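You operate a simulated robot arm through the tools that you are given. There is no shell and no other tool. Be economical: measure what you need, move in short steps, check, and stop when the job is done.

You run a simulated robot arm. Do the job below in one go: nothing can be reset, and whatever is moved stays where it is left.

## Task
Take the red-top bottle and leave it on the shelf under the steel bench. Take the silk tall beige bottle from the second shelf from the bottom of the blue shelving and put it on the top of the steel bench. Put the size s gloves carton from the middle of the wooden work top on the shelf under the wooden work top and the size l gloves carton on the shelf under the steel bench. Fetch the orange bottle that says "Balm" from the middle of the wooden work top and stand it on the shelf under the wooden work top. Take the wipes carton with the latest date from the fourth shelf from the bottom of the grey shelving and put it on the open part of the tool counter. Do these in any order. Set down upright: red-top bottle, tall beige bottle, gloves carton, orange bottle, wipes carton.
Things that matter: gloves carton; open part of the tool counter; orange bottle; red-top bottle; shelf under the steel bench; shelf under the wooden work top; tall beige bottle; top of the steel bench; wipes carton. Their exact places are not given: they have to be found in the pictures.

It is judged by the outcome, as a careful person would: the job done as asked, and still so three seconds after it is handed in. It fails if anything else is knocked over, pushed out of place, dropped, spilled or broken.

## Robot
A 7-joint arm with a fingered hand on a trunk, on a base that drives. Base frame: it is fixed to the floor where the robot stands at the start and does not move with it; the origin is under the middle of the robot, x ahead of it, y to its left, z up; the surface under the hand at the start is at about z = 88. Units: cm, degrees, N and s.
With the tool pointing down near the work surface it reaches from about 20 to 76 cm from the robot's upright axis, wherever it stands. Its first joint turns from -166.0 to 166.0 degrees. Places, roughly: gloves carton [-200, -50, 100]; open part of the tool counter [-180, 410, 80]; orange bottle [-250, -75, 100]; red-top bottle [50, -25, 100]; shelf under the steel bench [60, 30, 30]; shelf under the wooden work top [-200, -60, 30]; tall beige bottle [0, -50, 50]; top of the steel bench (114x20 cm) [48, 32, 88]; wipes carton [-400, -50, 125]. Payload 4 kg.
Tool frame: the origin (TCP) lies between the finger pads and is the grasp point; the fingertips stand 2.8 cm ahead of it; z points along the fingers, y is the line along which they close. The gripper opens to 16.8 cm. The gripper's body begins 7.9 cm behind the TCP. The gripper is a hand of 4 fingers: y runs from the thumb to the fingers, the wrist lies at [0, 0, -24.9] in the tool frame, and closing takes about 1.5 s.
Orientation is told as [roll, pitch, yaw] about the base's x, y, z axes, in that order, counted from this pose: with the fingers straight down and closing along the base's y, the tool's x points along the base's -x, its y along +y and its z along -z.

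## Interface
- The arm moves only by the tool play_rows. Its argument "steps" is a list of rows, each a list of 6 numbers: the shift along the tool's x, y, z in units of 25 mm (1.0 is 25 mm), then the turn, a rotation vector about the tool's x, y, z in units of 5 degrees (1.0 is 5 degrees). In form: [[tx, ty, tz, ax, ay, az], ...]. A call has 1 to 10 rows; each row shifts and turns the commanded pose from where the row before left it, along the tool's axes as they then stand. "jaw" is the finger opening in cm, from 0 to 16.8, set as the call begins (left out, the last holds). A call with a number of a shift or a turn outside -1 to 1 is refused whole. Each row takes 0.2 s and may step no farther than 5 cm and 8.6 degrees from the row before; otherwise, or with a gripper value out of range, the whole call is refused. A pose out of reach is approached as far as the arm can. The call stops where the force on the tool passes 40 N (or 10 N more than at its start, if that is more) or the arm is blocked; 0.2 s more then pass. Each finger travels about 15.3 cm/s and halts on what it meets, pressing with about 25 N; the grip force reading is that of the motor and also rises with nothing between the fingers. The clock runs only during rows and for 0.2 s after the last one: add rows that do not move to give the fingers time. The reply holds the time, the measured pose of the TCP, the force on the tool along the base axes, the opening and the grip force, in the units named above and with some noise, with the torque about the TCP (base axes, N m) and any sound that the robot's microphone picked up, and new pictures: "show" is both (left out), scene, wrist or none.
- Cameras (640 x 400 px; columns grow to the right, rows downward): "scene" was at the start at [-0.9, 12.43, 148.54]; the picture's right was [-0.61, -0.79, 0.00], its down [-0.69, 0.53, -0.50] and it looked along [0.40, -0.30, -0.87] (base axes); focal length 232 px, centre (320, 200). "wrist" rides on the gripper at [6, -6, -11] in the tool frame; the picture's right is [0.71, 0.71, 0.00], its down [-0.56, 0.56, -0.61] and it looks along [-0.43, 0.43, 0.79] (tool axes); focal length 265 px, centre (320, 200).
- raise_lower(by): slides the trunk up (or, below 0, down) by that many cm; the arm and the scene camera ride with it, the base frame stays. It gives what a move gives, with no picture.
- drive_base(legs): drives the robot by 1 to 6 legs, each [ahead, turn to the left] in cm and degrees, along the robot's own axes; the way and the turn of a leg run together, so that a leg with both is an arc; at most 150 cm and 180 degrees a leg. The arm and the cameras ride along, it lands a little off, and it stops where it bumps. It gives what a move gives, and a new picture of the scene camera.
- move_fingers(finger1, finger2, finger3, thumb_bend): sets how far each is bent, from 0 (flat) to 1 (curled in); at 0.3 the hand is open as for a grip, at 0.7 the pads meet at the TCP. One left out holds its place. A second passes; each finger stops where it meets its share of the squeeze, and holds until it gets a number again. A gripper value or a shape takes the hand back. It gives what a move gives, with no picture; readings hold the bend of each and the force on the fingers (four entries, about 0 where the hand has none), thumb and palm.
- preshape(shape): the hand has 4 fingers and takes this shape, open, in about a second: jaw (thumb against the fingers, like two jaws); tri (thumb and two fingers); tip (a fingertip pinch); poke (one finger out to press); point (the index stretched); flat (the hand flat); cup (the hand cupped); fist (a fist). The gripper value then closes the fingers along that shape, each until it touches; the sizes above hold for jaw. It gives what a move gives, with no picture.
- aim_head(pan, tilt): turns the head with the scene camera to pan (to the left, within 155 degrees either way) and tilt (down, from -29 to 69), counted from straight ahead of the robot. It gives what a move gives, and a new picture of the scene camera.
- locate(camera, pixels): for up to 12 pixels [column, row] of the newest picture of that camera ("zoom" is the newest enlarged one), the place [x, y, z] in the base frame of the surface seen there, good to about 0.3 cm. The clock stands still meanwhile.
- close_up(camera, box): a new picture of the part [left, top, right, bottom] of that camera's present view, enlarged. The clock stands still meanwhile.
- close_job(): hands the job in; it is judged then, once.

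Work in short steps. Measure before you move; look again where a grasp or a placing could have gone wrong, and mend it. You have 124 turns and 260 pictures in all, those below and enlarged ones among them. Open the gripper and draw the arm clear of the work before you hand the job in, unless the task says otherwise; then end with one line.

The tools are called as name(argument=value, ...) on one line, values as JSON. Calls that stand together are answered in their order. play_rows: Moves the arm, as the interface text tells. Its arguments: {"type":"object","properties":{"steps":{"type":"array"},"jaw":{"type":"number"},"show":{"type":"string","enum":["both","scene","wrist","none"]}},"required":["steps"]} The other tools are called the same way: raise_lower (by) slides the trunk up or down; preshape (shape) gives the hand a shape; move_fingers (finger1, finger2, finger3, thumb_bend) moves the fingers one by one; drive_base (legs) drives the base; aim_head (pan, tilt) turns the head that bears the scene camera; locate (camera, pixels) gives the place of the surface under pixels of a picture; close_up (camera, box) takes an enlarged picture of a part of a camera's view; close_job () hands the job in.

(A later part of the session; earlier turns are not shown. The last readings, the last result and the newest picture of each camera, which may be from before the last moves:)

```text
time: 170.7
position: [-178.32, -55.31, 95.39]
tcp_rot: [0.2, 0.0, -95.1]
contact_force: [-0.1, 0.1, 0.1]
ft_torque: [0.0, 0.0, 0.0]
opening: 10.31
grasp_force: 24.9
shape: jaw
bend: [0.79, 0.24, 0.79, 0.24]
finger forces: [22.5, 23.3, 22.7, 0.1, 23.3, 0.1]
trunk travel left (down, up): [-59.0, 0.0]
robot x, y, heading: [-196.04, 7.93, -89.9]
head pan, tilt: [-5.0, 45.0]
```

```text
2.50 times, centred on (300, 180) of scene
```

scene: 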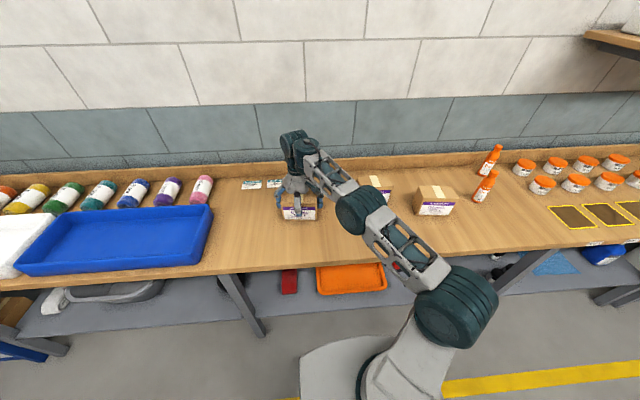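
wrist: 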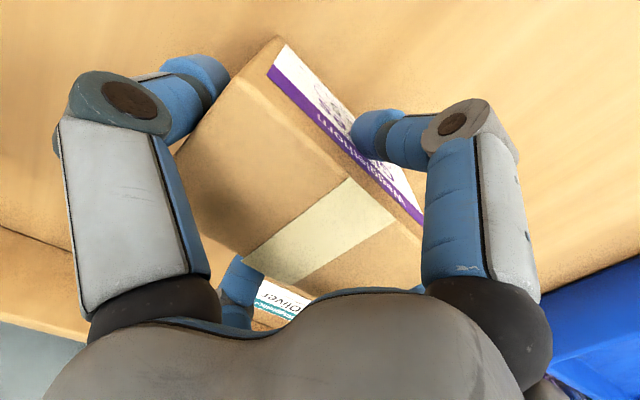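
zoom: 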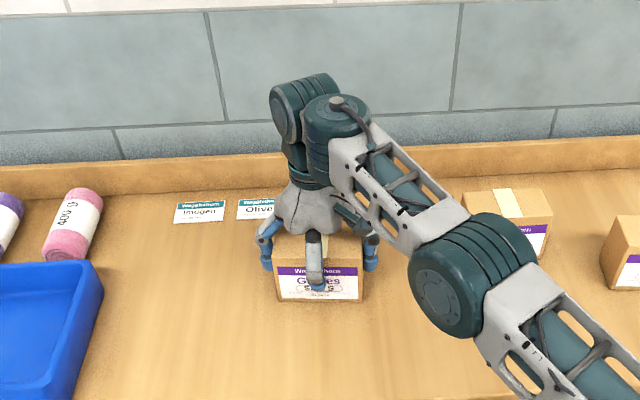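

All four digits grip carton S (~23 N). I'll lift 8 cm, back away 45 cm and check.

play_rows(steps=[[0, 0, -0.3, 0, 0, 0], [0, 0, -0.7, 0, 0, 0], [0, 0, -0.8, 0, 0, 0], [0, 0, -0.8, 0, 0, 0], [0, 0, -0.6, 0, 0, 0], [0, 0, 0, 0, 0, 0]], show="wrist")

drive_base(legs=[[-45, 0]])

raise_lower(by=-40)

aim_head(pan=0, tilt=35)

```text
time: 172.1
position: [-178.24, -55.21, 103.32]
tcp_rot: [0.2, 0.0, -95.1]
contact_force: [0.0, -0.3, -2.2]
ft_torque: [0.05, 0.02, 0.01]
opening: 10.29
grasp_force: 25.0
shape: jaw
bend: [0.79, 0.24, 0.79, 0.24]
finger forces: [22.6, 23.3, 22.7, 0.0, 23.3, 0.0]
trunk travel left (down, up): [-59.0, 0.0]
robot x, y, heading: [-196.45, 7.63, -89.9]
head pan, tilt: [-5.0, 45.0]
```

wrist: 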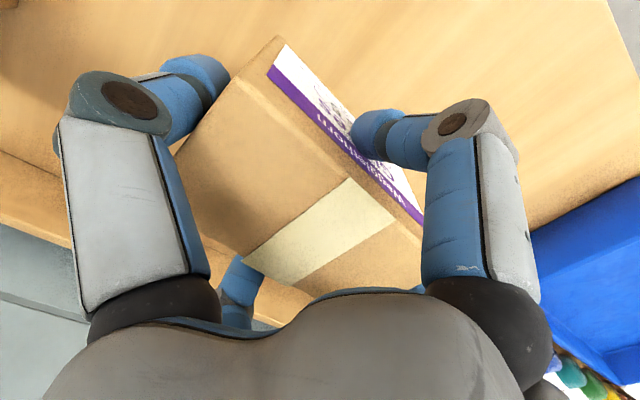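

```text
time: 174.8
position: [-178.76, -10.65, 103.3]
tcp_rot: [0.2, 0.0, -95.7]
contact_force: [0.2, 0.0, -3.3]
ft_torque: [0.0, 0.01, -0.01]
opening: 10.3
grasp_force: 25.3
shape: jaw
bend: [0.79, 0.24, 0.79, 0.24]
finger forces: [22.6, 23.4, 22.7, 0.1, 23.3, 0.0]
trunk travel left (down, up): [-59.0, 0.0]
robot x, y, heading: [-195.92, 52.51, -90.6]
head pan, tilt: [-5.0, 45.0]
```

scene: 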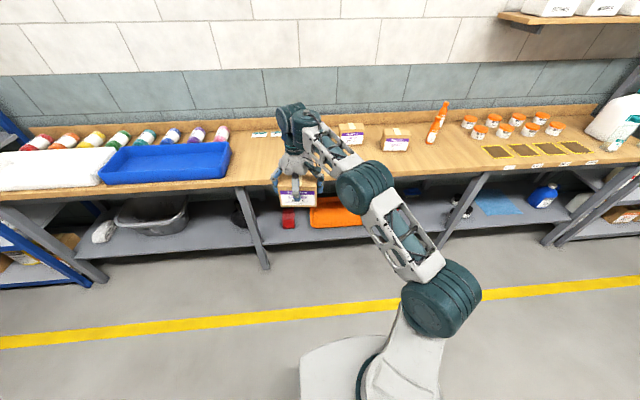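

```text
time: 178.6
position: [-178.71, -10.64, 63.21]
tcp_rot: [0.3, -0.1, -95.6]
contact_force: [0.3, 0.5, -3.5]
ft_torque: [0.02, 0.03, 0.0]
opening: 10.31
grasp_force: 24.9
shape: jaw
bend: [0.79, 0.24, 0.79, 0.24]
finger forces: [22.6, 23.3, 22.7, 0.1, 23.3, 0.0]
trunk travel left (down, up): [-19.0, 40.0]
robot x, y, heading: [-196.04, 52.26, -90.5]
head pan, tilt: [-5.0, 45.0]
```

```text
time: 179.3
position: [-178.76, -10.7, 63.29]
tcp_rot: [0.3, 0.0, -95.6]
contact_force: [0.1, -0.4, -2.3]
ft_torque: [0.01, 0.03, 0.01]
opening: 10.27
grasp_force: 25.0
shape: jaw
bend: [0.79, 0.24, 0.79, 0.24]
finger forces: [22.6, 23.3, 22.8, 0.0, 23.3, 0.0]
trunk travel left (down, up): [-19.0, 40.0]
robot x, y, heading: [-196.17, 52.4, -90.4]
head pan, tilt: [0.0, 35.0]
```

scene: 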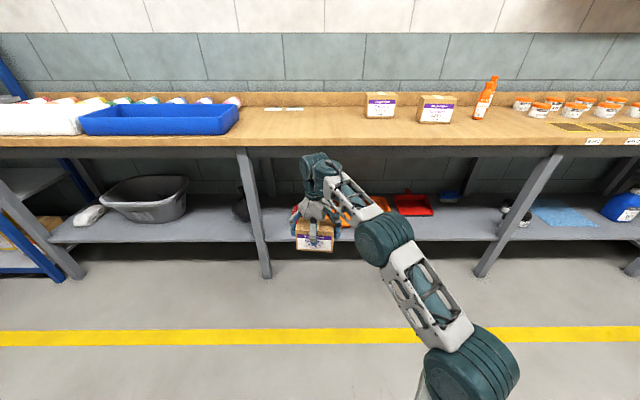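

The shelf shows free space at about (465,225), right of the red tray, and the apron's lower edge is around row 155. I'll measure those.

locate(camera="scene", pixels=[[465, 225], [440, 235], [480, 240], [430, 210], [450, 196], [500, 215], [508, 170], [430, 150], [430, 157], [400, 212], [470, 210], [262, 235]])

close_up(camera="scene", box=[230, 130, 550, 290])

```text
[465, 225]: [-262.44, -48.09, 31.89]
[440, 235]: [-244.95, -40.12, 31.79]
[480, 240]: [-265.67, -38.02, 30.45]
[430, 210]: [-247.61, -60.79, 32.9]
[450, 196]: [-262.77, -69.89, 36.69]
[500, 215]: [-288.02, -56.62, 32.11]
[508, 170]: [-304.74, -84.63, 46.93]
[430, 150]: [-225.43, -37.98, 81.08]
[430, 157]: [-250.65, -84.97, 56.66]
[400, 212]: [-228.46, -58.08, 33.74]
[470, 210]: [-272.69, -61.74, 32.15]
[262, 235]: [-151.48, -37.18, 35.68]
```

```text
2.00 times, centred on (390, 210) of scene
```

zoom: 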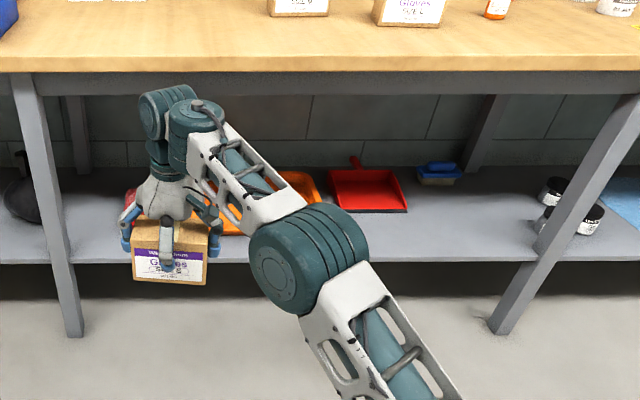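

Free spot found at about (-258,-48), between the red dustpan and the leg; the apron's bottom is at z≈81. I'll check how tall the arm stands over the TCP.

locate(camera="zoom", pixels=[[160, 96], [195, 102], [225, 140], [320, 215], [280, 200], [150, 225], [600, 130], [570, 200], [500, 325], [405, 205], [425, 180], [545, 225]])

```text
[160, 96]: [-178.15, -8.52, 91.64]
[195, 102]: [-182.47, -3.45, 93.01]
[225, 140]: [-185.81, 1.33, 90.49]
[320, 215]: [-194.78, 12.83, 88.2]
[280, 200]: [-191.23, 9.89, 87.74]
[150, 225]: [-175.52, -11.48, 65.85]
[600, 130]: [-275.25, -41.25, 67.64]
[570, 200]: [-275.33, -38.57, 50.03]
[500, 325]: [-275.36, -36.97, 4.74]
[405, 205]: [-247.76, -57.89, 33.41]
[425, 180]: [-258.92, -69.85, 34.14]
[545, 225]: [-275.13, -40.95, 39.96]
```

The arm tops out 30 cm above the TCP, so under the apron it clears if the TCP is below ~48. I'll lower 19 cm and drive 75 cm along the bench to the free spot.

raise_lower(by=-18.9)

drive_base(legs=[[0, -89.5], [75, 0], [0, 90]])

aim_head(pan=0, tilt=35)

```text
time: 181.4
position: [-178.69, -10.63, 44.37]
tcp_rot: [0.2, 0.0, -95.6]
contact_force: [-0.3, 0.2, -3.1]
ft_torque: [-0.01, 0.04, 0.02]
opening: 10.31
grasp_force: 25.3
shape: jaw
bend: [0.79, 0.24, 0.79, 0.24]
finger forces: [22.6, 23.3, 22.7, 0.0, 23.2, 0.0]
trunk travel left (down, up): [-0.1, 58.9]
robot x, y, heading: [-196.14, 52.66, -90.5]
head pan, tilt: [0.0, 35.0]
```

```text
time: 193.0
position: [-250.09, -11.77, 44.39]
tcp_rot: [0.2, 0.0, -93.9]
contact_force: [-0.7, 0.1, -2.4]
ft_torque: [0.05, 0.03, 0.01]
opening: 10.26
grasp_force: 25.3
shape: jaw
bend: [0.79, 0.24, 0.79, 0.24]
finger forces: [21.7, 23.3, 22.7, 0.0, 22.8, 0.1]
trunk travel left (down, up): [-0.1, 58.9]
robot x, y, heading: [-269.72, 50.87, -88.7]
head pan, tilt: [0.0, 35.0]
```

scene: 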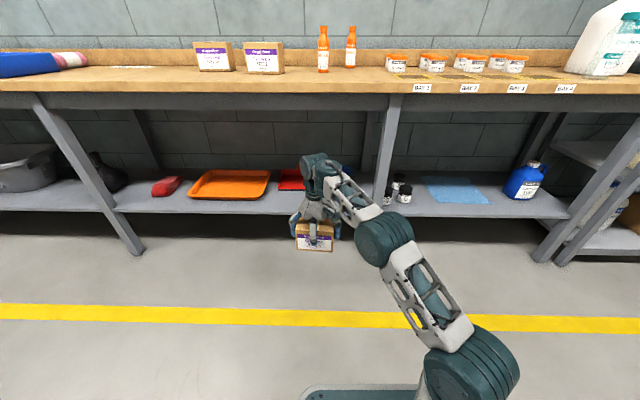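

```text
time: 193.6
position: [-250.17, -11.76, 44.4]
tcp_rot: [0.2, 0.0, -93.9]
contact_force: [1.0, -0.1, -3.0]
ft_torque: [0.02, -0.01, -0.06]
opening: 10.25
grasp_force: 25.9
shape: jaw
bend: [0.79, 0.24, 0.79, 0.24]
finger forces: [21.7, 23.2, 22.7, 0.0, 22.8, 0.1]
trunk travel left (down, up): [-0.1, 58.9]
robot x, y, heading: [-269.4, 50.93, -88.9]
head pan, tilt: [0.0, 35.0]
```

scene: 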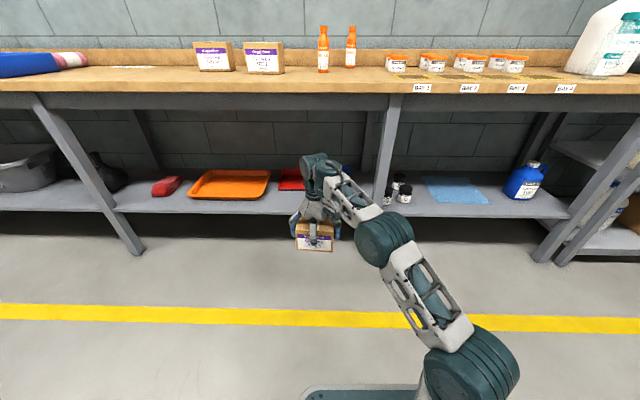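

Aligned near x=-250. I'll shift 4.5 cm to -x and drive 36 cm ahead over the shelf.

play_rows(steps=[[0, -0.9, 0, 0, 0, 0], [0, -0.9, 0, 0, 0, 0], [0, 0, 0, 0, 0, 0]], show="none")

drive_base(legs=[[36, -1]])

close_up(camera="scene", box=[200, 60, 480, 260])

```text
time: 194.4
position: [-254.61, -11.46, 44.27]
tcp_rot: [0.2, 0.0, -93.8]
contact_force: [1.0, -0.6, -3.2]
ft_torque: [0.0, 0.01, 0.03]
opening: 10.26
grasp_force: 25.3
shape: jaw
bend: [0.79, 0.24, 0.79, 0.24]
finger forces: [21.7, 23.4, 22.8, 0.1, 22.9, 0.1]
trunk travel left (down, up): [-0.1, 58.9]
robot x, y, heading: [-269.17, 50.31, -88.6]
head pan, tilt: [0.0, 35.0]
```

```text
time: 196.7
position: [-255.22, -48.07, 44.25]
tcp_rot: [0.2, 0.0, -94.9]
contact_force: [-0.3, -0.2, -2.5]
ft_torque: [-0.02, 0.01, 0.0]
opening: 10.25
grasp_force: 25.1
shape: jaw
bend: [0.79, 0.24, 0.79, 0.24]
finger forces: [21.7, 23.3, 22.7, 0.0, 23.0, 0.1]
trunk travel left (down, up): [-0.1, 58.9]
robot x, y, heading: [-268.99, 14.29, -89.9]
head pan, tilt: [0.0, 35.0]
```

scene: 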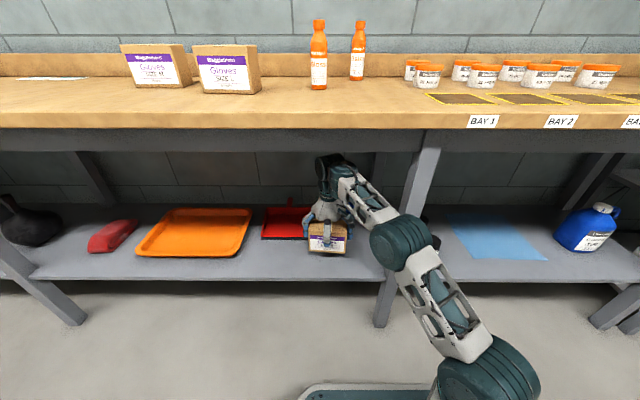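

```text
2.00 times, centred on (340, 160) of scene
```

zoom: 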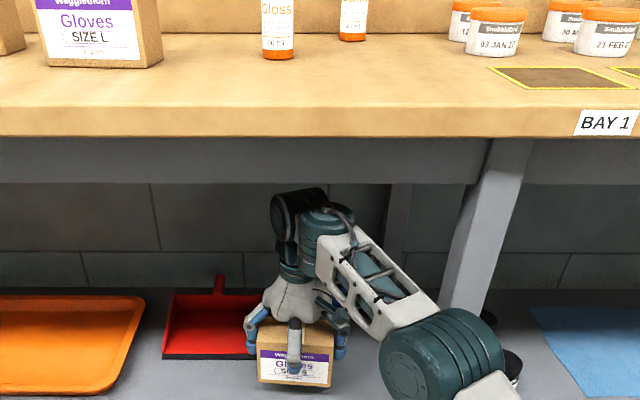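

Carton S is over the free spot, in front of and beside the dustpan. I'll lower 4 cm, then in small steps to contact.

play_rows(steps=[[0, 0, 0.6, 0, 0, 0], [0, 0, 0.6, 0, 0, 0], [0, 0, 0.45, 0, 0, 0], [0, 0, 0, 0, 0, 0]], show="none")

play_rows(steps=[[0, 0, 0.1, 0, 0, 0], [0, 0, 0.08, 0, 0, 0], [0, 0, 0.06, 0, 0, 0], [0, 0, 0, 0, 0, 0]], show="none")

play_rows(steps=[[0, 0, 0.06, 0, 0, 0], [0, 0, 0, 0, 0, 0]], show="none")

```text
time: 197.7
position: [-255.11, -47.96, 40.22]
tcp_rot: [0.2, 0.0, -94.9]
contact_force: [0.6, -0.1, -2.4]
ft_torque: [-0.01, -0.02, 0.01]
opening: 10.28
grasp_force: 25.1
shape: jaw
bend: [0.79, 0.24, 0.79, 0.24]
finger forces: [21.8, 23.4, 22.7, 0.0, 23.1, 0.0]
trunk travel left (down, up): [-0.1, 58.9]
robot x, y, heading: [-269.25, 14.51, -89.8]
head pan, tilt: [0.0, 35.0]
```

```text
time: 198.7
position: [-255.12, -48.06, 39.61]
tcp_rot: [0.3, 0.0, -94.8]
contact_force: [0.6, 0.1, -2.6]
ft_torque: [0.0, 0.0, -0.03]
opening: 10.25
grasp_force: 25.6
shape: jaw
bend: [0.79, 0.24, 0.79, 0.24]
finger forces: [21.8, 23.3, 22.8, 0.0, 23.0, 0.1]
trunk travel left (down, up): [-0.1, 58.9]
robot x, y, heading: [-269.22, 14.18, -89.9]
head pan, tilt: [0.0, 35.0]
```

```text
time: 199.3
position: [-255.14, -47.97, 39.33]
tcp_rot: [0.1, 0.0, -94.9]
contact_force: [0.3, -0.3, -2.8]
ft_torque: [0.06, 0.01, 0.0]
opening: 10.21
grasp_force: 24.6
shape: jaw
bend: [0.79, 0.24, 0.79, 0.24]
finger forces: [21.8, 23.3, 22.8, 0.0, 22.9, 0.1]
trunk travel left (down, up): [-0.1, 58.9]
robot x, y, heading: [-269.25, 14.34, -89.8]
head pan, tilt: [0.0, 35.0]
```

No contact yet at z=39.3. I'll keep going in 1 mm rows.

play_rows(steps=[[0, 0, 0.05, 0, 0, 0], [0, 0, 0, 0, 0, 0]], show="none")

play_rows(steps=[[0, 0, 0.04, 0, 0, 0], [0, 0, 0, 0, 0, 0]], show="none")

close_up(camera="scene", box=[280, 180, 400, 280])

```text
time: 199.9
position: [-255.17, -47.94, 39.48]
tcp_rot: [0.2, 0.0, -94.9]
contact_force: [0.3, 0.9, 1.2]
ft_torque: [-0.03, 0.04, 0.02]
opening: 10.23
grasp_force: 24.8
shape: jaw
bend: [0.79, 0.24, 0.79, 0.24]
finger forces: [21.9, 23.4, 22.9, 0.0, 23.0, 0.1]
trunk travel left (down, up): [-0.1, 58.9]
robot x, y, heading: [-268.84, 14.51, -89.7]
head pan, tilt: [0.0, 35.0]
```

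```text
time: 200.5
position: [-255.2, -47.91, 39.38]
tcp_rot: [0.3, -0.1, -95.0]
contact_force: [-0.1, 2.2, 6.2]
ft_torque: [-0.02, 0.08, -0.02]
opening: 10.26
grasp_force: 25.4
shape: jaw
bend: [0.79, 0.24, 0.79, 0.24]
finger forces: [22.7, 23.6, 23.0, 0.0, 23.4, 0.1]
trunk travel left (down, up): [-0.1, 58.9]
robot x, y, heading: [-268.83, 14.15, -89.8]
head pan, tilt: [0.0, 35.0]
```

```text
4.00 times, centred on (340, 230) of scene
```

zoom: 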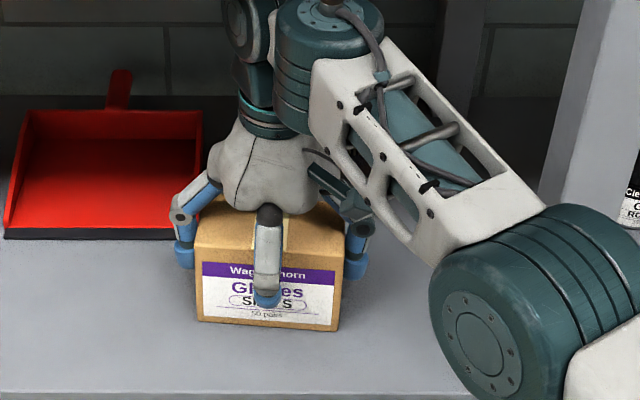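

Contact at z≈39.4. I'll open fully, then rise 7.5 cm (still under the apron) and check.

play_rows(steps=[[0, 0, 0, 0, 0, 0], [0, 0, 0, 0, 0, 0], [0, 0, 0, 0, 0, 0], [0, 0, 0, 0, 0, 0], [0, 0, 0, 0, 0, 0]], jaw=16.8, show="none")

play_rows(steps=[[0, 0, -0.5, 0, 0, 0], [0, 0, -0.5, 0, 0, 0], [0, 0, -0.5, 0, 0, 0], [0, 0, -0.5, 0, 0, 0], [0, 0, -0.5, 0, 0, 0], [0, 0, -0.5, 0, 0, 0], [0, 0, 0, 0, 0, 0]], show="wrist")

close_up(camera="scene", box=[280, 130, 440, 280])

```text
time: 201.7
position: [-255.22, -48.1, 39.31]
tcp_rot: [0.2, 0.0, -95.0]
contact_force: [-0.1, 1.0, -0.5]
ft_torque: [-0.05, -0.01, 0.02]
opening: 16.81
grasp_force: 0.2
shape: jaw
bend: [0.3, 0.3, 0.3, 0.3]
finger forces: [0.1, 0.1, 0.0, 0.1, 0.0, 0.1]
trunk travel left (down, up): [-0.1, 58.9]
robot x, y, heading: [-268.95, 14.5, -89.6]
head pan, tilt: [0.0, 35.0]
```

```text
time: 203.3
position: [-255.17, -47.94, 46.78]
tcp_rot: [0.2, 0.0, -95.0]
contact_force: [-0.2, -0.9, -1.0]
ft_torque: [-0.01, 0.02, 0.01]
opening: 16.78
grasp_force: 0.0
shape: jaw
bend: [0.3, 0.3, 0.3, 0.3]
finger forces: [0.0, 0.1, 0.0, 0.0, 0.0, 0.0]
trunk travel left (down, up): [-0.1, 58.9]
robot x, y, heading: [-269.1, 14.57, -89.5]
head pan, tilt: [0.0, 35.0]
```

wrist: 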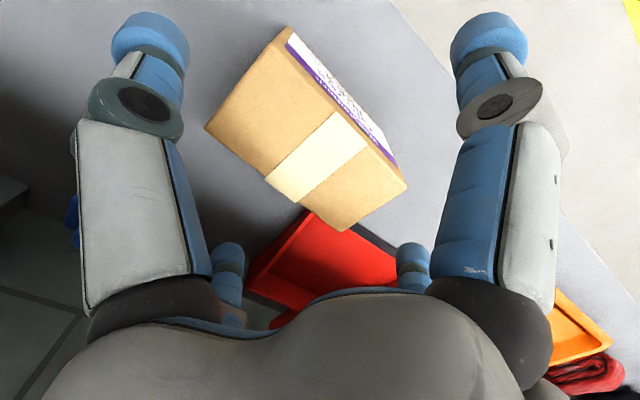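

```text
2.67 times, centred on (360, 205) of scene
```

zoom: 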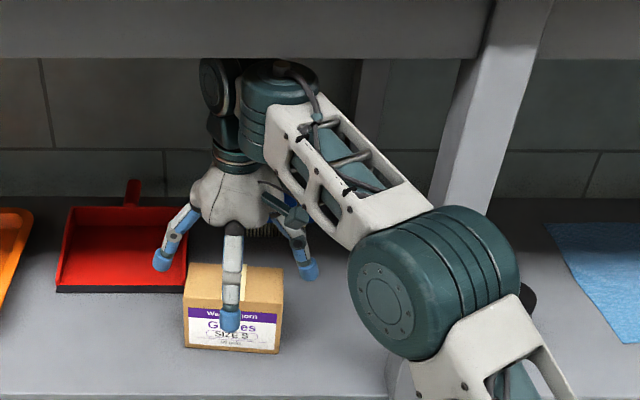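

Carton S stands upright on the shelf. I'll back out, raise the trunk, and measure the Balm bottle.

drive_base(legs=[[-42, 0]])

raise_lower(by=40)

raise_lower(by=18.5)

aim_head(pan=0, tilt=40)

close_up(camera="scene", box=[220, 80, 460, 230])

```text
time: 205.9
position: [-255.53, -6.09, 46.76]
tcp_rot: [0.2, 0.0, -95.2]
contact_force: [0.4, 0.0, -0.4]
ft_torque: [-0.03, -0.02, 0.01]
opening: 16.77
grasp_force: 0.0
shape: jaw
bend: [0.3, 0.3, 0.3, 0.3]
finger forces: [0.0, 0.1, 0.0, 0.1, 0.0, 0.0]
trunk travel left (down, up): [-0.1, 58.9]
robot x, y, heading: [-269.16, 56.43, -89.9]
head pan, tilt: [0.0, 35.0]
```

scene: 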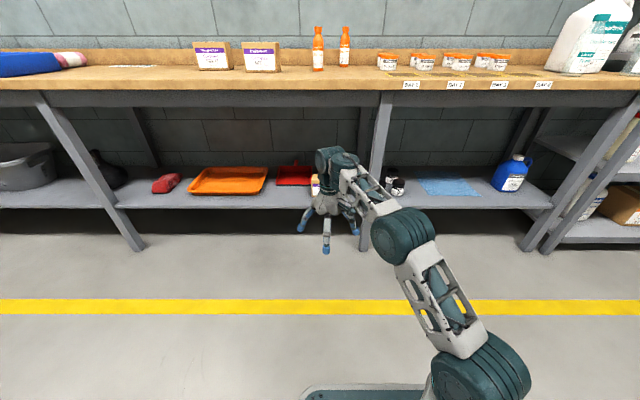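

```text
time: 209.7
position: [-255.53, -6.09, 86.7]
tcp_rot: [0.3, 0.0, -95.0]
contact_force: [0.0, -0.2, -0.4]
ft_torque: [-0.01, 0.01, 0.0]
opening: 16.77
grasp_force: 0.0
shape: jaw
bend: [0.3, 0.3, 0.3, 0.3]
finger forces: [0.1, 0.0, 0.1, 0.0, 0.0, 0.1]
trunk travel left (down, up): [-40.1, 18.9]
robot x, y, heading: [-269.16, 56.19, -89.9]
head pan, tilt: [0.0, 35.0]
```

```text
time: 211.8
position: [-255.55, -6.2, 105.17]
tcp_rot: [0.2, 0.0, -95.1]
contact_force: [0.6, -0.6, -0.5]
ft_torque: [0.02, 0.01, 0.01]
opening: 16.81
grasp_force: 0.0
shape: jaw
bend: [0.3, 0.3, 0.3, 0.3]
finger forces: [0.0, 0.1, 0.0, 0.0, 0.0, 0.0]
trunk travel left (down, up): [-58.6, 0.4]
robot x, y, heading: [-268.86, 56.12, -89.8]
head pan, tilt: [0.0, 35.0]
```

```text
time: 212.4
position: [-255.51, -6.22, 105.21]
tcp_rot: [0.1, 0.0, -95.1]
contact_force: [0.7, -0.4, -0.2]
ft_torque: [-0.01, -0.01, -0.01]
opening: 16.76
grasp_force: 0.0
shape: jaw
bend: [0.3, 0.3, 0.3, 0.3]
finger forces: [0.0, 0.0, 0.0, 0.1, 0.0, 0.0]
trunk travel left (down, up): [-58.6, 0.4]
robot x, y, heading: [-269.05, 56.0, -90.1]
head pan, tilt: [0.0, 40.0]
```

scene: 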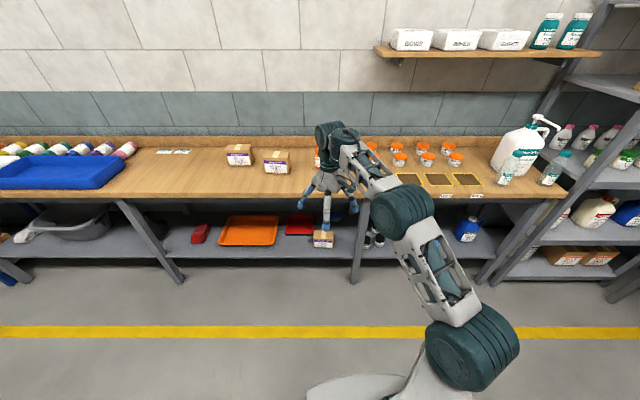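

```text
2.67 times, centred on (340, 155) of scene
```

zoom: 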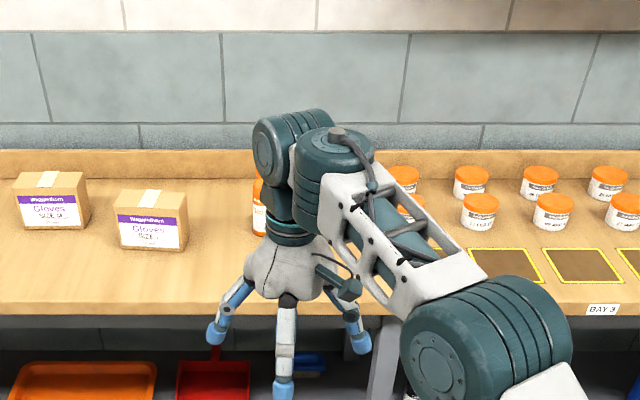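

The hand hides the bottles, and their tops may be as high as my fingertips. I'll raise the hand 12 cm, jog it left, and look again.

play_rows(steps=[[0.3, 0.9, -0.8, 0, 0, 0], [0.3, 0.9, -0.8, 0, 0, 0], [0.3, 0.9, -0.8, 0, 0, 0], [0.3, 0.9, -0.8, 0, 0, 0], [0.3, 0.9, -0.8, 0, 0, 0], [0.3, 0.9, -0.8, 0, 0, 0], [0, 0, 0, 0, 0, 0]], show="scene")

close_up(camera="scene", box=[260, 90, 420, 200])

```text
time: 214.0
position: [-241.76, -2.74, 117.48]
tcp_rot: [0.1, 0.0, -95.1]
contact_force: [0.4, -0.1, 0.1]
ft_torque: [0.0, 0.02, 0.02]
opening: 16.8
grasp_force: 0.1
shape: jaw
bend: [0.3, 0.3, 0.3, 0.3]
finger forces: [0.0, 0.0, 0.1, 0.0, 0.1, 0.1]
trunk travel left (down, up): [-58.6, 0.4]
robot x, y, heading: [-269.08, 56.82, -89.9]
head pan, tilt: [0.0, 40.0]
```

scene: 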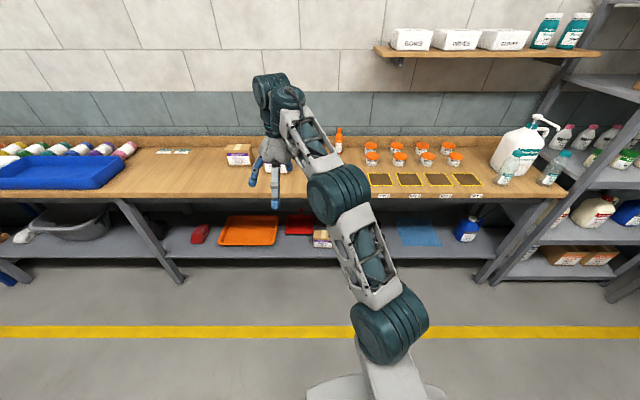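

```text
3.64 times, centred on (340, 145) of scene
```

zoom: 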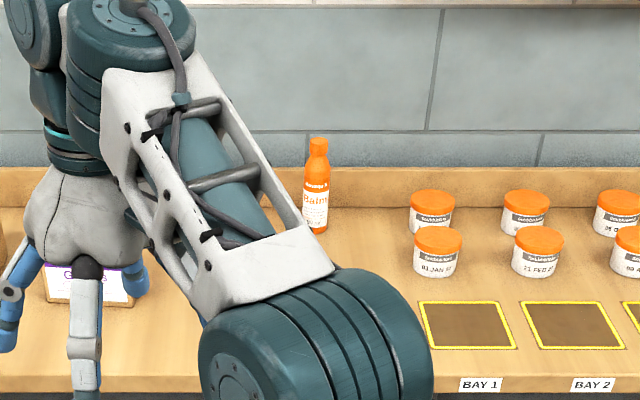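

The Balm bottle is now seen at zoom (316,190). I'll measure it.

locate(camera="zoom", pixels=[[316, 205], [306, 205], [325, 205], [318, 145], [318, 160], [318, 228], [318, 180], [432, 220], [438, 250]])

```text
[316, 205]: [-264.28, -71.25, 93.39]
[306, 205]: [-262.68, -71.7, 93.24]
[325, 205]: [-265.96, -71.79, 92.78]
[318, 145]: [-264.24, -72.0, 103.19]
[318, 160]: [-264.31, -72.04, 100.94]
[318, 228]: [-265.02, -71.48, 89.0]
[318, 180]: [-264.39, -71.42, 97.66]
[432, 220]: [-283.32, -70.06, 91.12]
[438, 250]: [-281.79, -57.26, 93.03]
```

Balm is at about (-264.4,-73.2), z 88–104; it lies deep, so a tilted X grasp like SILK's suits it. While the hand is vertical I'll do carton L first: shift the base 25 cm to +x.

drive_base(legs=[[0, 90], [25, 0], [0, -90], [20, 0]])

play_rows(steps=[[0, -0.9, 0.5, 0, 0, 0], [0, -0.9, 0.5, 0, 0, 0], [0, -0.9, 0.5, 0, 0, 0], [0, -0.9, 0.5, 0, 0, 0], [0, -0.9, 0.5, 0, 0, 0], [0, 0, 0, 0, 0, 0]])

```text
time: 224.6
position: [-215.07, -22.49, 117.36]
tcp_rot: [0.1, 0.0, -93.7]
contact_force: [0.0, -0.2, -0.8]
ft_torque: [0.02, 0.03, -0.03]
opening: 16.78
grasp_force: 0.0
shape: jaw
bend: [0.3, 0.3, 0.3, 0.3]
finger forces: [0.0, 0.0, 0.0, 0.0, 0.1, 0.0]
trunk travel left (down, up): [-58.6, 0.4]
robot x, y, heading: [-243.73, 35.97, -88.7]
head pan, tilt: [0.0, 40.0]
```

scene: 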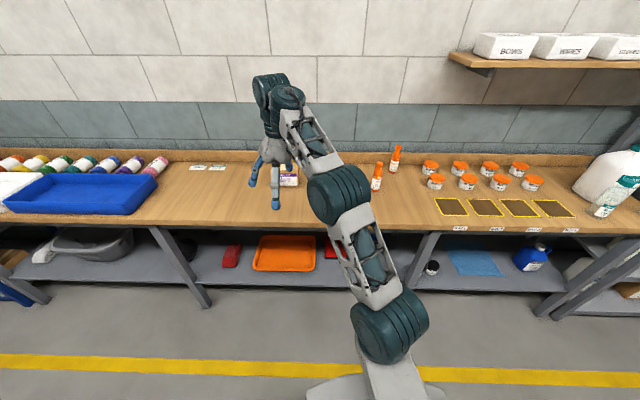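

```text
time: 226.0
position: [-226.24, -21.59, 111.04]
tcp_rot: [0.2, 0.0, -93.7]
contact_force: [0.1, -0.4, -0.7]
ft_torque: [0.01, 0.0, -0.04]
opening: 16.82
grasp_force: 0.0
shape: jaw
bend: [0.3, 0.3, 0.3, 0.3]
finger forces: [0.0, 0.1, 0.0, 0.0, 0.1, 0.0]
trunk travel left (down, up): [-58.6, 0.4]
robot x, y, heading: [-243.77, 35.87, -88.6]
head pan, tilt: [0.0, 40.0]
```

scene: 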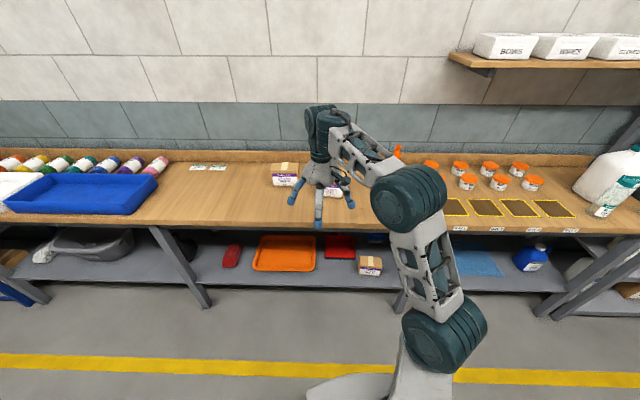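
wrist: 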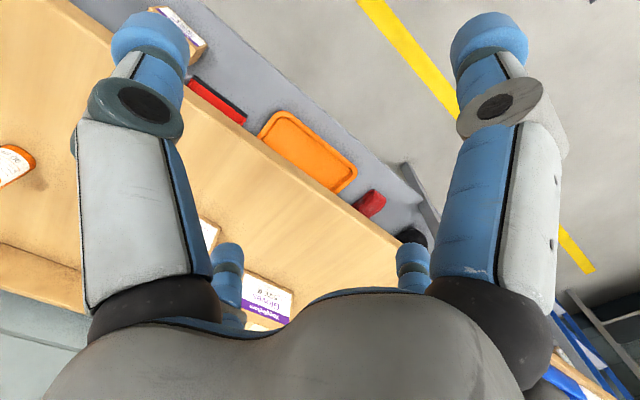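

Hand is at (-226,-21.6,111). I'll drive 26 cm forward over carton L and look with the wrist camera.

drive_base(legs=[[26, -1.3]])

play_rows(steps=[[-0.9, -0.7, 0.4, 0, 0, 0], [-0.9, -0.7, 0.4, 0, 0, 0], [0, 0, 0, 0, 0, 0]])

```text
time: 227.9
position: [-227.5, -48.02, 111.02]
tcp_rot: [0.2, 0.0, -95.3]
contact_force: [-0.2, 0.4, 0.7]
ft_torque: [0.03, 0.02, 0.0]
opening: 16.78
grasp_force: 0.0
shape: jaw
bend: [0.3, 0.3, 0.3, 0.3]
finger forces: [0.0, 0.0, 0.0, 0.2, 0.0, 0.0]
trunk travel left (down, up): [-58.6, 0.4]
robot x, y, heading: [-243.23, 9.52, -90.0]
head pan, tilt: [0.0, 40.0]
```

scene: 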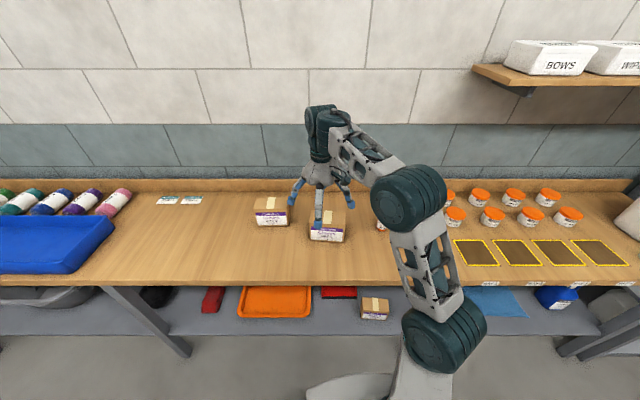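

```text
time: 228.7
position: [-231.53, -52.16, 109.16]
tcp_rot: [0.2, -0.1, -95.3]
contact_force: [-0.1, -0.3, 0.4]
ft_torque: [-0.04, -0.02, -0.05]
opening: 16.77
grasp_force: 0.0
shape: jaw
bend: [0.3, 0.3, 0.3, 0.3]
finger forces: [0.1, 0.1, 0.0, 0.0, 0.1, 0.0]
trunk travel left (down, up): [-58.6, 0.4]
robot x, y, heading: [-243.29, 10.24, -90.1]
head pan, tilt: [0.0, 40.0]
```

scene: 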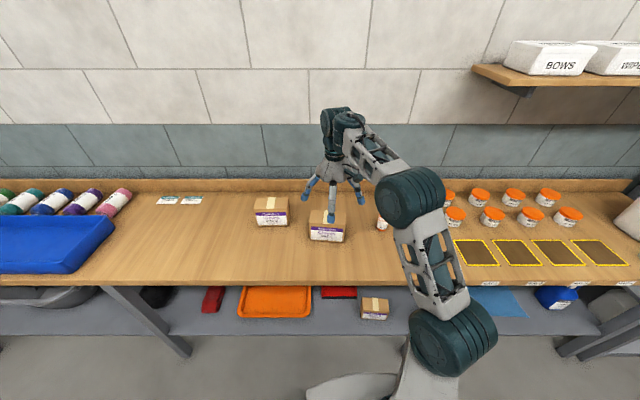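
wrist: 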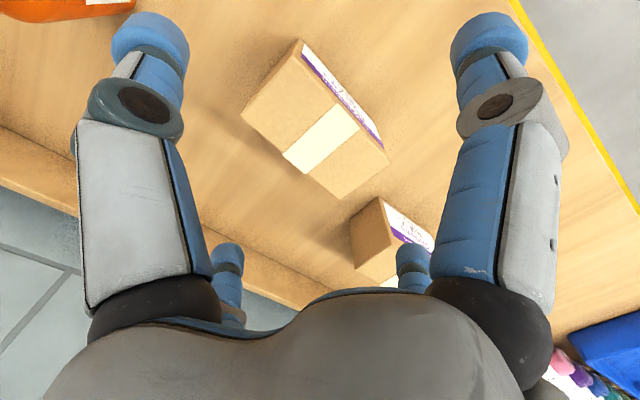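

Carton L is clear in the wrist view (corners (244,112), (298,42), (385,152), (337,196)); I'll locate its top corners.

locate(camera="wrist", pixels=[[247, 113], [296, 46], [382, 152], [337, 193], [320, 133]])

close_up(camera="wrist", box=[220, 20, 460, 220])

```text
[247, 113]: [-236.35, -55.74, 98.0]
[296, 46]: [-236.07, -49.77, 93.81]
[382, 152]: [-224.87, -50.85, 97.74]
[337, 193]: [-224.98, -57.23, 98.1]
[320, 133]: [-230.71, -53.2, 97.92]
```

```text
2.00 times, centred on (340, 120) of wrist
```

zoom: 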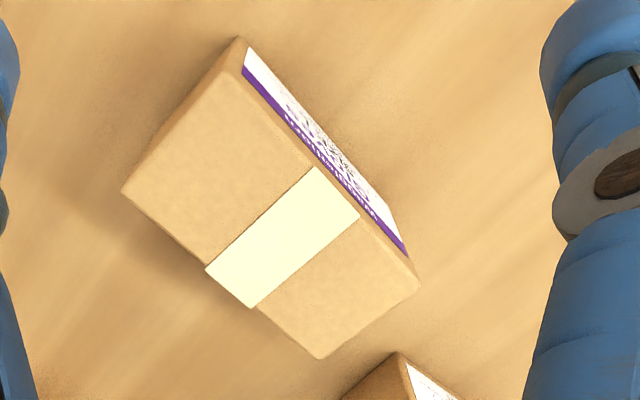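

L's centre is (-230.6,-53.3), yaw about -7.5°. I'll align, descend to z=95.5 and close.

play_rows(steps=[[-0.4, 0.42, 0, 0, 0, 0.45], [0, 0, 0.91, 0, 0, 0], [0, 0, 0.91, 0, 0, 0], [0, 0, 0.91, 0, 0, 0], [0, 0, 0.91, 0, 0, 0], [0, 0, 0.91, 0, 0, 0], [0, 0, 0.91, 0, 0, 0], [0, 0, 0, 0, 0, 0]], show="wrist")

close_up(camera="scene", box=[240, 140, 420, 260])

```text
time: 230.5
position: [-230.4, -53.23, 95.59]
tcp_rot: [0.2, 0.1, -97.5]
contact_force: [0.4, -0.5, -0.4]
ft_torque: [0.03, -0.01, -0.01]
opening: 16.79
grasp_force: 0.0
shape: jaw
bend: [0.3, 0.3, 0.3, 0.3]
finger forces: [0.0, 0.0, 0.0, 0.0, 0.0, 0.0]
trunk travel left (down, up): [-58.6, 0.4]
robot x, y, heading: [-243.4, 9.81, -90.1]
head pan, tilt: [0.0, 40.0]
```

wrist: 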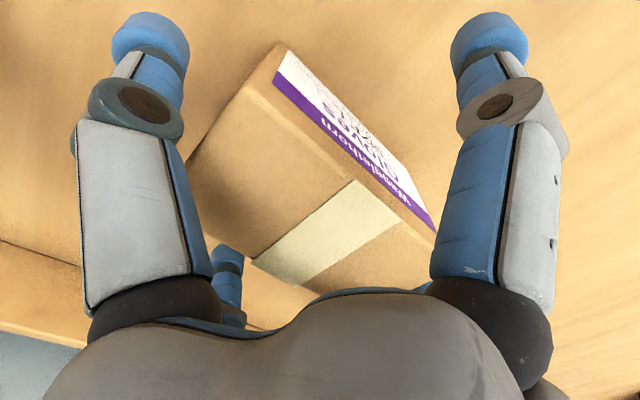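

```text
3.33 times, centred on (330, 200) of scene
```

zoom: 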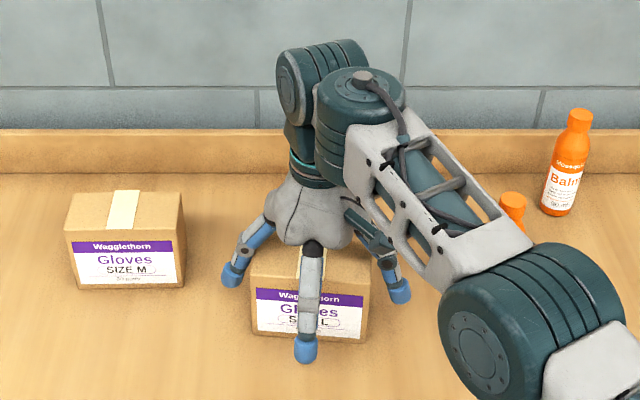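

Straddling with no contact and clear of M and Gloss. I'll close and lift.

play_rows(steps=[[0, 0, 0, 0, 0, 0], [0, 0, 0, 0, 0, 0], [0, 0, 0, 0, 0, 0], [0, 0, 0, 0, 0, 0], [0, 0, 0, 0, 0, 0], [0, 0, 0, 0, 0, 0], [0, 0, 0, 0, 0, 0]], jaw=6, show="none")

play_rows(steps=[[0, 0, -0.3, 0, 0, 0], [0, 0, -0.7, 0, 0, 0], [0, 0, -0.8, 0, 0, 0], [0, 0, -0.8, 0, 0, 0], [0, 0, -0.6, 0, 0, 0], [0, 0, 0, 0, 0, 0]])

```text
time: 232.1
position: [-230.5, -53.27, 95.6]
tcp_rot: [0.2, 0.0, -97.5]
contact_force: [-0.3, 0.0, -0.7]
ft_torque: [0.03, 0.04, -0.01]
opening: 10.24
grasp_force: 24.9
shape: jaw
bend: [0.79, 0.24, 0.79, 0.25]
finger forces: [22.9, 23.6, 22.6, 0.0, 23.0, 0.0]
trunk travel left (down, up): [-58.6, 0.4]
robot x, y, heading: [-243.44, 9.64, -90.0]
head pan, tilt: [0.0, 40.0]
```

```text
time: 233.5
position: [-230.34, -53.39, 103.33]
tcp_rot: [0.2, 0.0, -97.5]
contact_force: [-0.2, -0.2, -3.1]
ft_torque: [0.0, 0.02, -0.01]
opening: 10.22
grasp_force: 25.1
shape: jaw
bend: [0.79, 0.24, 0.79, 0.25]
finger forces: [22.8, 23.6, 22.7, 0.0, 23.2, 0.0]
trunk travel left (down, up): [-58.6, 0.4]
robot x, y, heading: [-243.26, 9.43, -90.1]
head pan, tilt: [0.0, 40.0]
```

scene: 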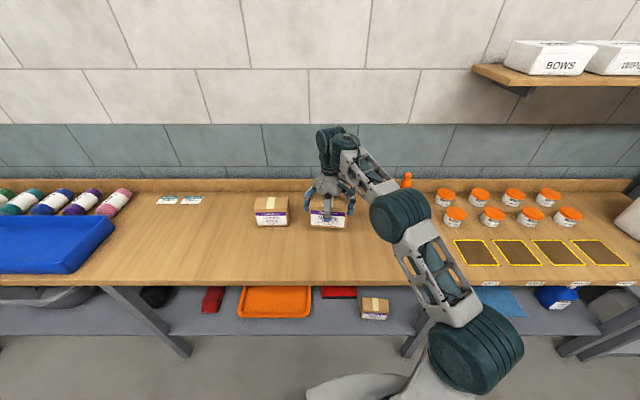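
wrist: 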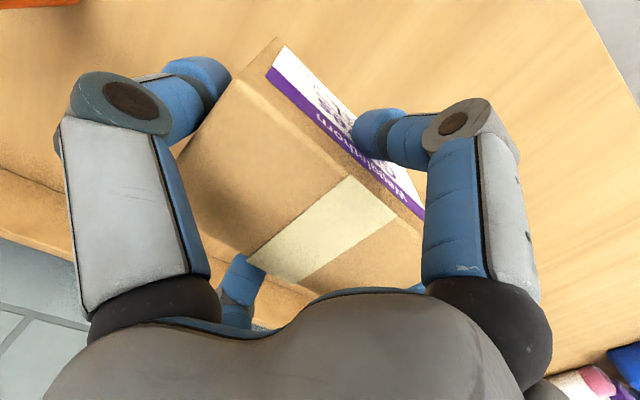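

Carton L is lifted level. I'll back out, lower the trunk to carrying height and drive toward the steel bench, stopping short to check.

drive_base(legs=[[-42, 0]])

raise_lower(by=-40)

raise_lower(by=-18.4)

drive_base(legs=[[0, 90], [110, 0], [75, 0]])

aim_head(pan=5, tilt=25)

```text
time: 236.1
position: [-230.15, -10.98, 103.46]
tcp_rot: [0.3, 0.0, -97.4]
contact_force: [0.3, 0.9, -2.3]
ft_torque: [0.0, 0.01, 0.01]
opening: 10.21
grasp_force: 25.2
shape: jaw
bend: [0.79, 0.24, 0.79, 0.25]
finger forces: [22.9, 23.7, 22.6, 0.0, 23.1, 0.0]
trunk travel left (down, up): [-58.6, 0.4]
robot x, y, heading: [-243.56, 52.02, -90.1]
head pan, tilt: [0.0, 40.0]
```

scene: 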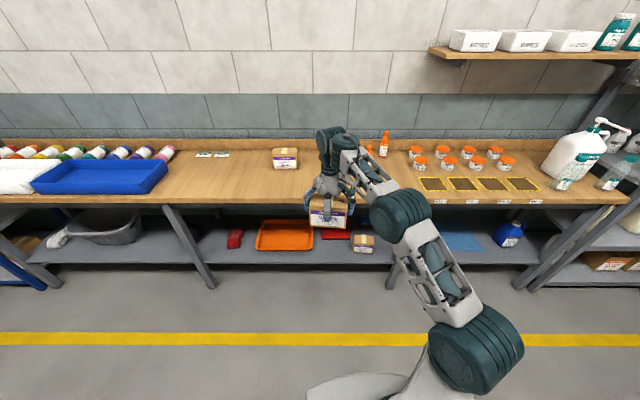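

```text
time: 239.9
position: [-230.16, -11.05, 63.4]
tcp_rot: [0.1, 0.0, -97.3]
contact_force: [0.0, 0.4, -2.7]
ft_torque: [-0.01, -0.02, 0.01]
opening: 10.22
grasp_force: 24.5
shape: jaw
bend: [0.79, 0.24, 0.79, 0.25]
finger forces: [22.9, 23.6, 22.7, 0.0, 23.1, 0.0]
trunk travel left (down, up): [-18.6, 40.4]
robot x, y, heading: [-243.43, 52.23, -89.9]
head pan, tilt: [0.0, 40.0]
```

```text
time: 241.9
position: [-230.16, -10.98, 45.07]
tcp_rot: [0.2, 0.0, -97.4]
contact_force: [-0.9, -0.2, -2.7]
ft_torque: [0.04, -0.04, -0.02]
opening: 10.22
grasp_force: 24.6
shape: jaw
bend: [0.79, 0.24, 0.79, 0.25]
finger forces: [23.0, 23.6, 22.7, 0.0, 23.2, 0.0]
trunk travel left (down, up): [-0.2, 58.8]
robot x, y, heading: [-243.27, 52.15, -90.0]
head pan, tilt: [0.0, 40.0]
```

```text
time: 255.1
position: [5.95, 68.5, 44.89]
tcp_rot: [0.1, -0.1, -6.4]
contact_force: [0.5, -0.5, -3.7]
ft_torque: [-0.02, 0.02, -0.03]
opening: 10.21
grasp_force: 24.7
shape: jaw
bend: [0.79, 0.24, 0.79, 0.25]
finger forces: [22.4, 23.6, 22.6, 0.0, 22.9, 0.0]
trunk travel left (down, up): [-0.2, 58.8]
robot x, y, heading: [-56.99, 54.1, 1.0]
head pan, tilt: [0.0, 40.0]
```

scene: 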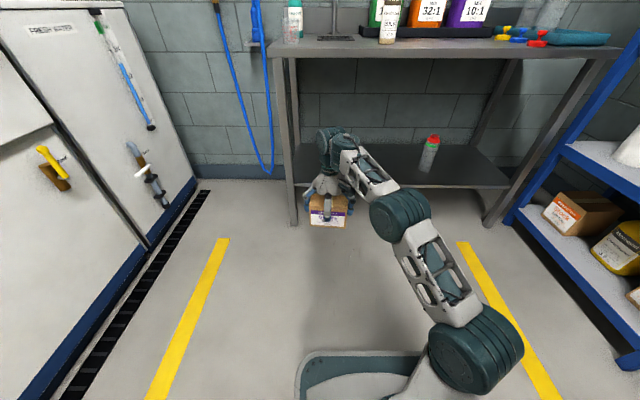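

```text
time: 255.9
position: [5.96, 68.48, 45.02]
tcp_rot: [0.2, 0.0, -6.4]
contact_force: [0.0, 0.1, -2.5]
ft_torque: [0.01, 0.02, -0.02]
opening: 10.21
grasp_force: 26.0
shape: jaw
bend: [0.79, 0.24, 0.79, 0.25]
finger forces: [22.4, 23.6, 22.6, 0.1, 22.9, 0.1]
trunk travel left (down, up): [-0.2, 58.8]
robot x, y, heading: [-56.84, 54.31, 1.3]
head pan, tilt: [5.0, 25.0]
```

scene: 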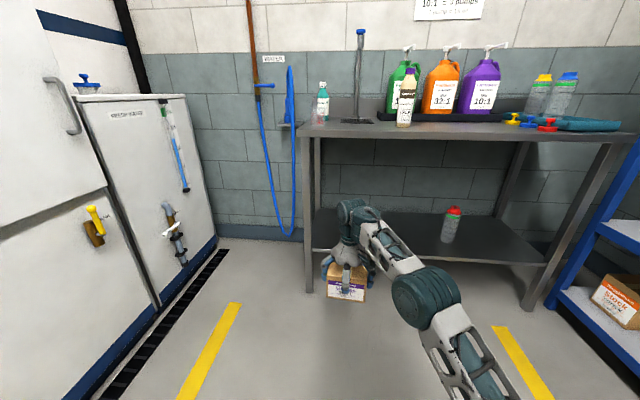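

Left leg is near y≈87, so I'll shift 9 cm right and drive 46 cm in over the shelf.

play_rows(steps=[[0, -0.9, 0, 0, 0, 0], [0, -0.9, 0, 0, 0, 0], [0, -0.9, 0, 0, 0, 0], [0, -0.9, 0, 0, 0, 0], [0, 0, 0, 0, 0, 0]], show="none")

drive_base(legs=[[46, -1.2]])

close_up(camera="scene", box=[180, 140, 500, 340])

```text
time: 257.1
position: [4.99, 59.62, 45.01]
tcp_rot: [0.3, -0.1, -6.4]
contact_force: [-1.0, 0.0, -2.1]
ft_torque: [-0.02, -0.01, 0.01]
opening: 10.2
grasp_force: 25.5
shape: jaw
bend: [0.79, 0.24, 0.79, 0.25]
finger forces: [22.4, 23.6, 22.7, 0.1, 23.0, 0.0]
trunk travel left (down, up): [-0.2, 58.8]
robot x, y, heading: [-57.01, 54.21, 0.9]
head pan, tilt: [5.0, 25.0]
```

```text
time: 259.8
position: [51.37, 57.84, 45.03]
tcp_rot: [0.2, 0.0, -8.1]
contact_force: [0.5, -0.8, -3.2]
ft_torque: [0.02, -0.03, -0.01]
opening: 10.21
grasp_force: 25.1
shape: jaw
bend: [0.79, 0.24, 0.79, 0.25]
finger forces: [22.4, 23.6, 22.7, 0.0, 23.0, 0.1]
trunk travel left (down, up): [-0.2, 58.8]
robot x, y, heading: [-10.35, 53.92, -0.8]
head pan, tilt: [5.0, 25.0]
```

scene: 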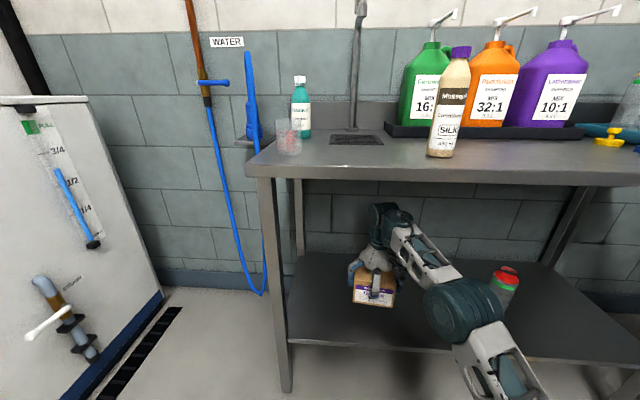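

```text
2.00 times, centred on (340, 240) of scene
```

zoom: 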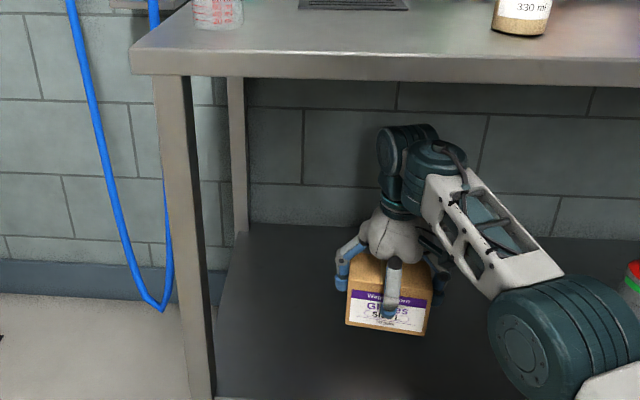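

Carton L hangs over the shelf at (51.4,57.8). I'll lower 6.6 cm, then in small steps.

play_rows(steps=[[0, 0, 0.7, 0, 0, 0], [0, 0, 0.7, 0, 0, 0], [0, 0, 0.7, 0, 0, 0], [0, 0, 0.54, 0, 0, 0], [0, 0, 0, 0, 0, 0]], show="none")

play_rows(steps=[[0, 0, 0.1, 0, 0, 0], [0, 0, 0.1, 0, 0, 0], [0, 0, 0, 0, 0, 0]], show="none")

play_rows(steps=[[0, 0, 0.06, 0, 0, 0], [0, 0, 0.04, 0, 0, 0], [0, 0, 0, 0, 0, 0]], show="none")

```text
time: 261.0
position: [51.5, 57.76, 38.46]
tcp_rot: [0.2, -0.1, -8.1]
contact_force: [-0.1, -0.3, -2.8]
ft_torque: [-0.03, 0.03, 0.01]
opening: 10.19
grasp_force: 24.9
shape: jaw
bend: [0.79, 0.24, 0.79, 0.25]
finger forces: [22.4, 23.7, 22.7, 0.0, 23.0, 0.0]
trunk travel left (down, up): [-0.2, 58.8]
robot x, y, heading: [-10.5, 54.3, -1.0]
head pan, tilt: [5.0, 25.0]
```

```text
time: 261.8
position: [51.58, 57.89, 37.96]
tcp_rot: [0.2, 0.0, -8.1]
contact_force: [-0.2, -1.2, -2.3]
ft_torque: [0.03, -0.02, 0.02]
opening: 10.19
grasp_force: 25.0
shape: jaw
bend: [0.79, 0.24, 0.79, 0.25]
finger forces: [22.4, 23.7, 22.6, 0.0, 23.1, 0.1]
trunk travel left (down, up): [-0.2, 58.8]
robot x, y, heading: [-10.58, 53.91, -0.8]
head pan, tilt: [5.0, 25.0]
```

```text
time: 262.6
position: [51.4, 57.68, 37.7]
tcp_rot: [0.2, 0.0, -8.2]
contact_force: [-0.4, 0.9, -2.9]
ft_torque: [0.01, 0.04, -0.03]
opening: 10.19
grasp_force: 25.0
shape: jaw
bend: [0.79, 0.24, 0.79, 0.25]
finger forces: [22.3, 23.7, 22.7, 0.0, 23.0, 0.1]
trunk travel left (down, up): [-0.2, 58.8]
robot x, y, heading: [-10.76, 54.53, -0.8]
head pan, tilt: [5.0, 25.0]
```

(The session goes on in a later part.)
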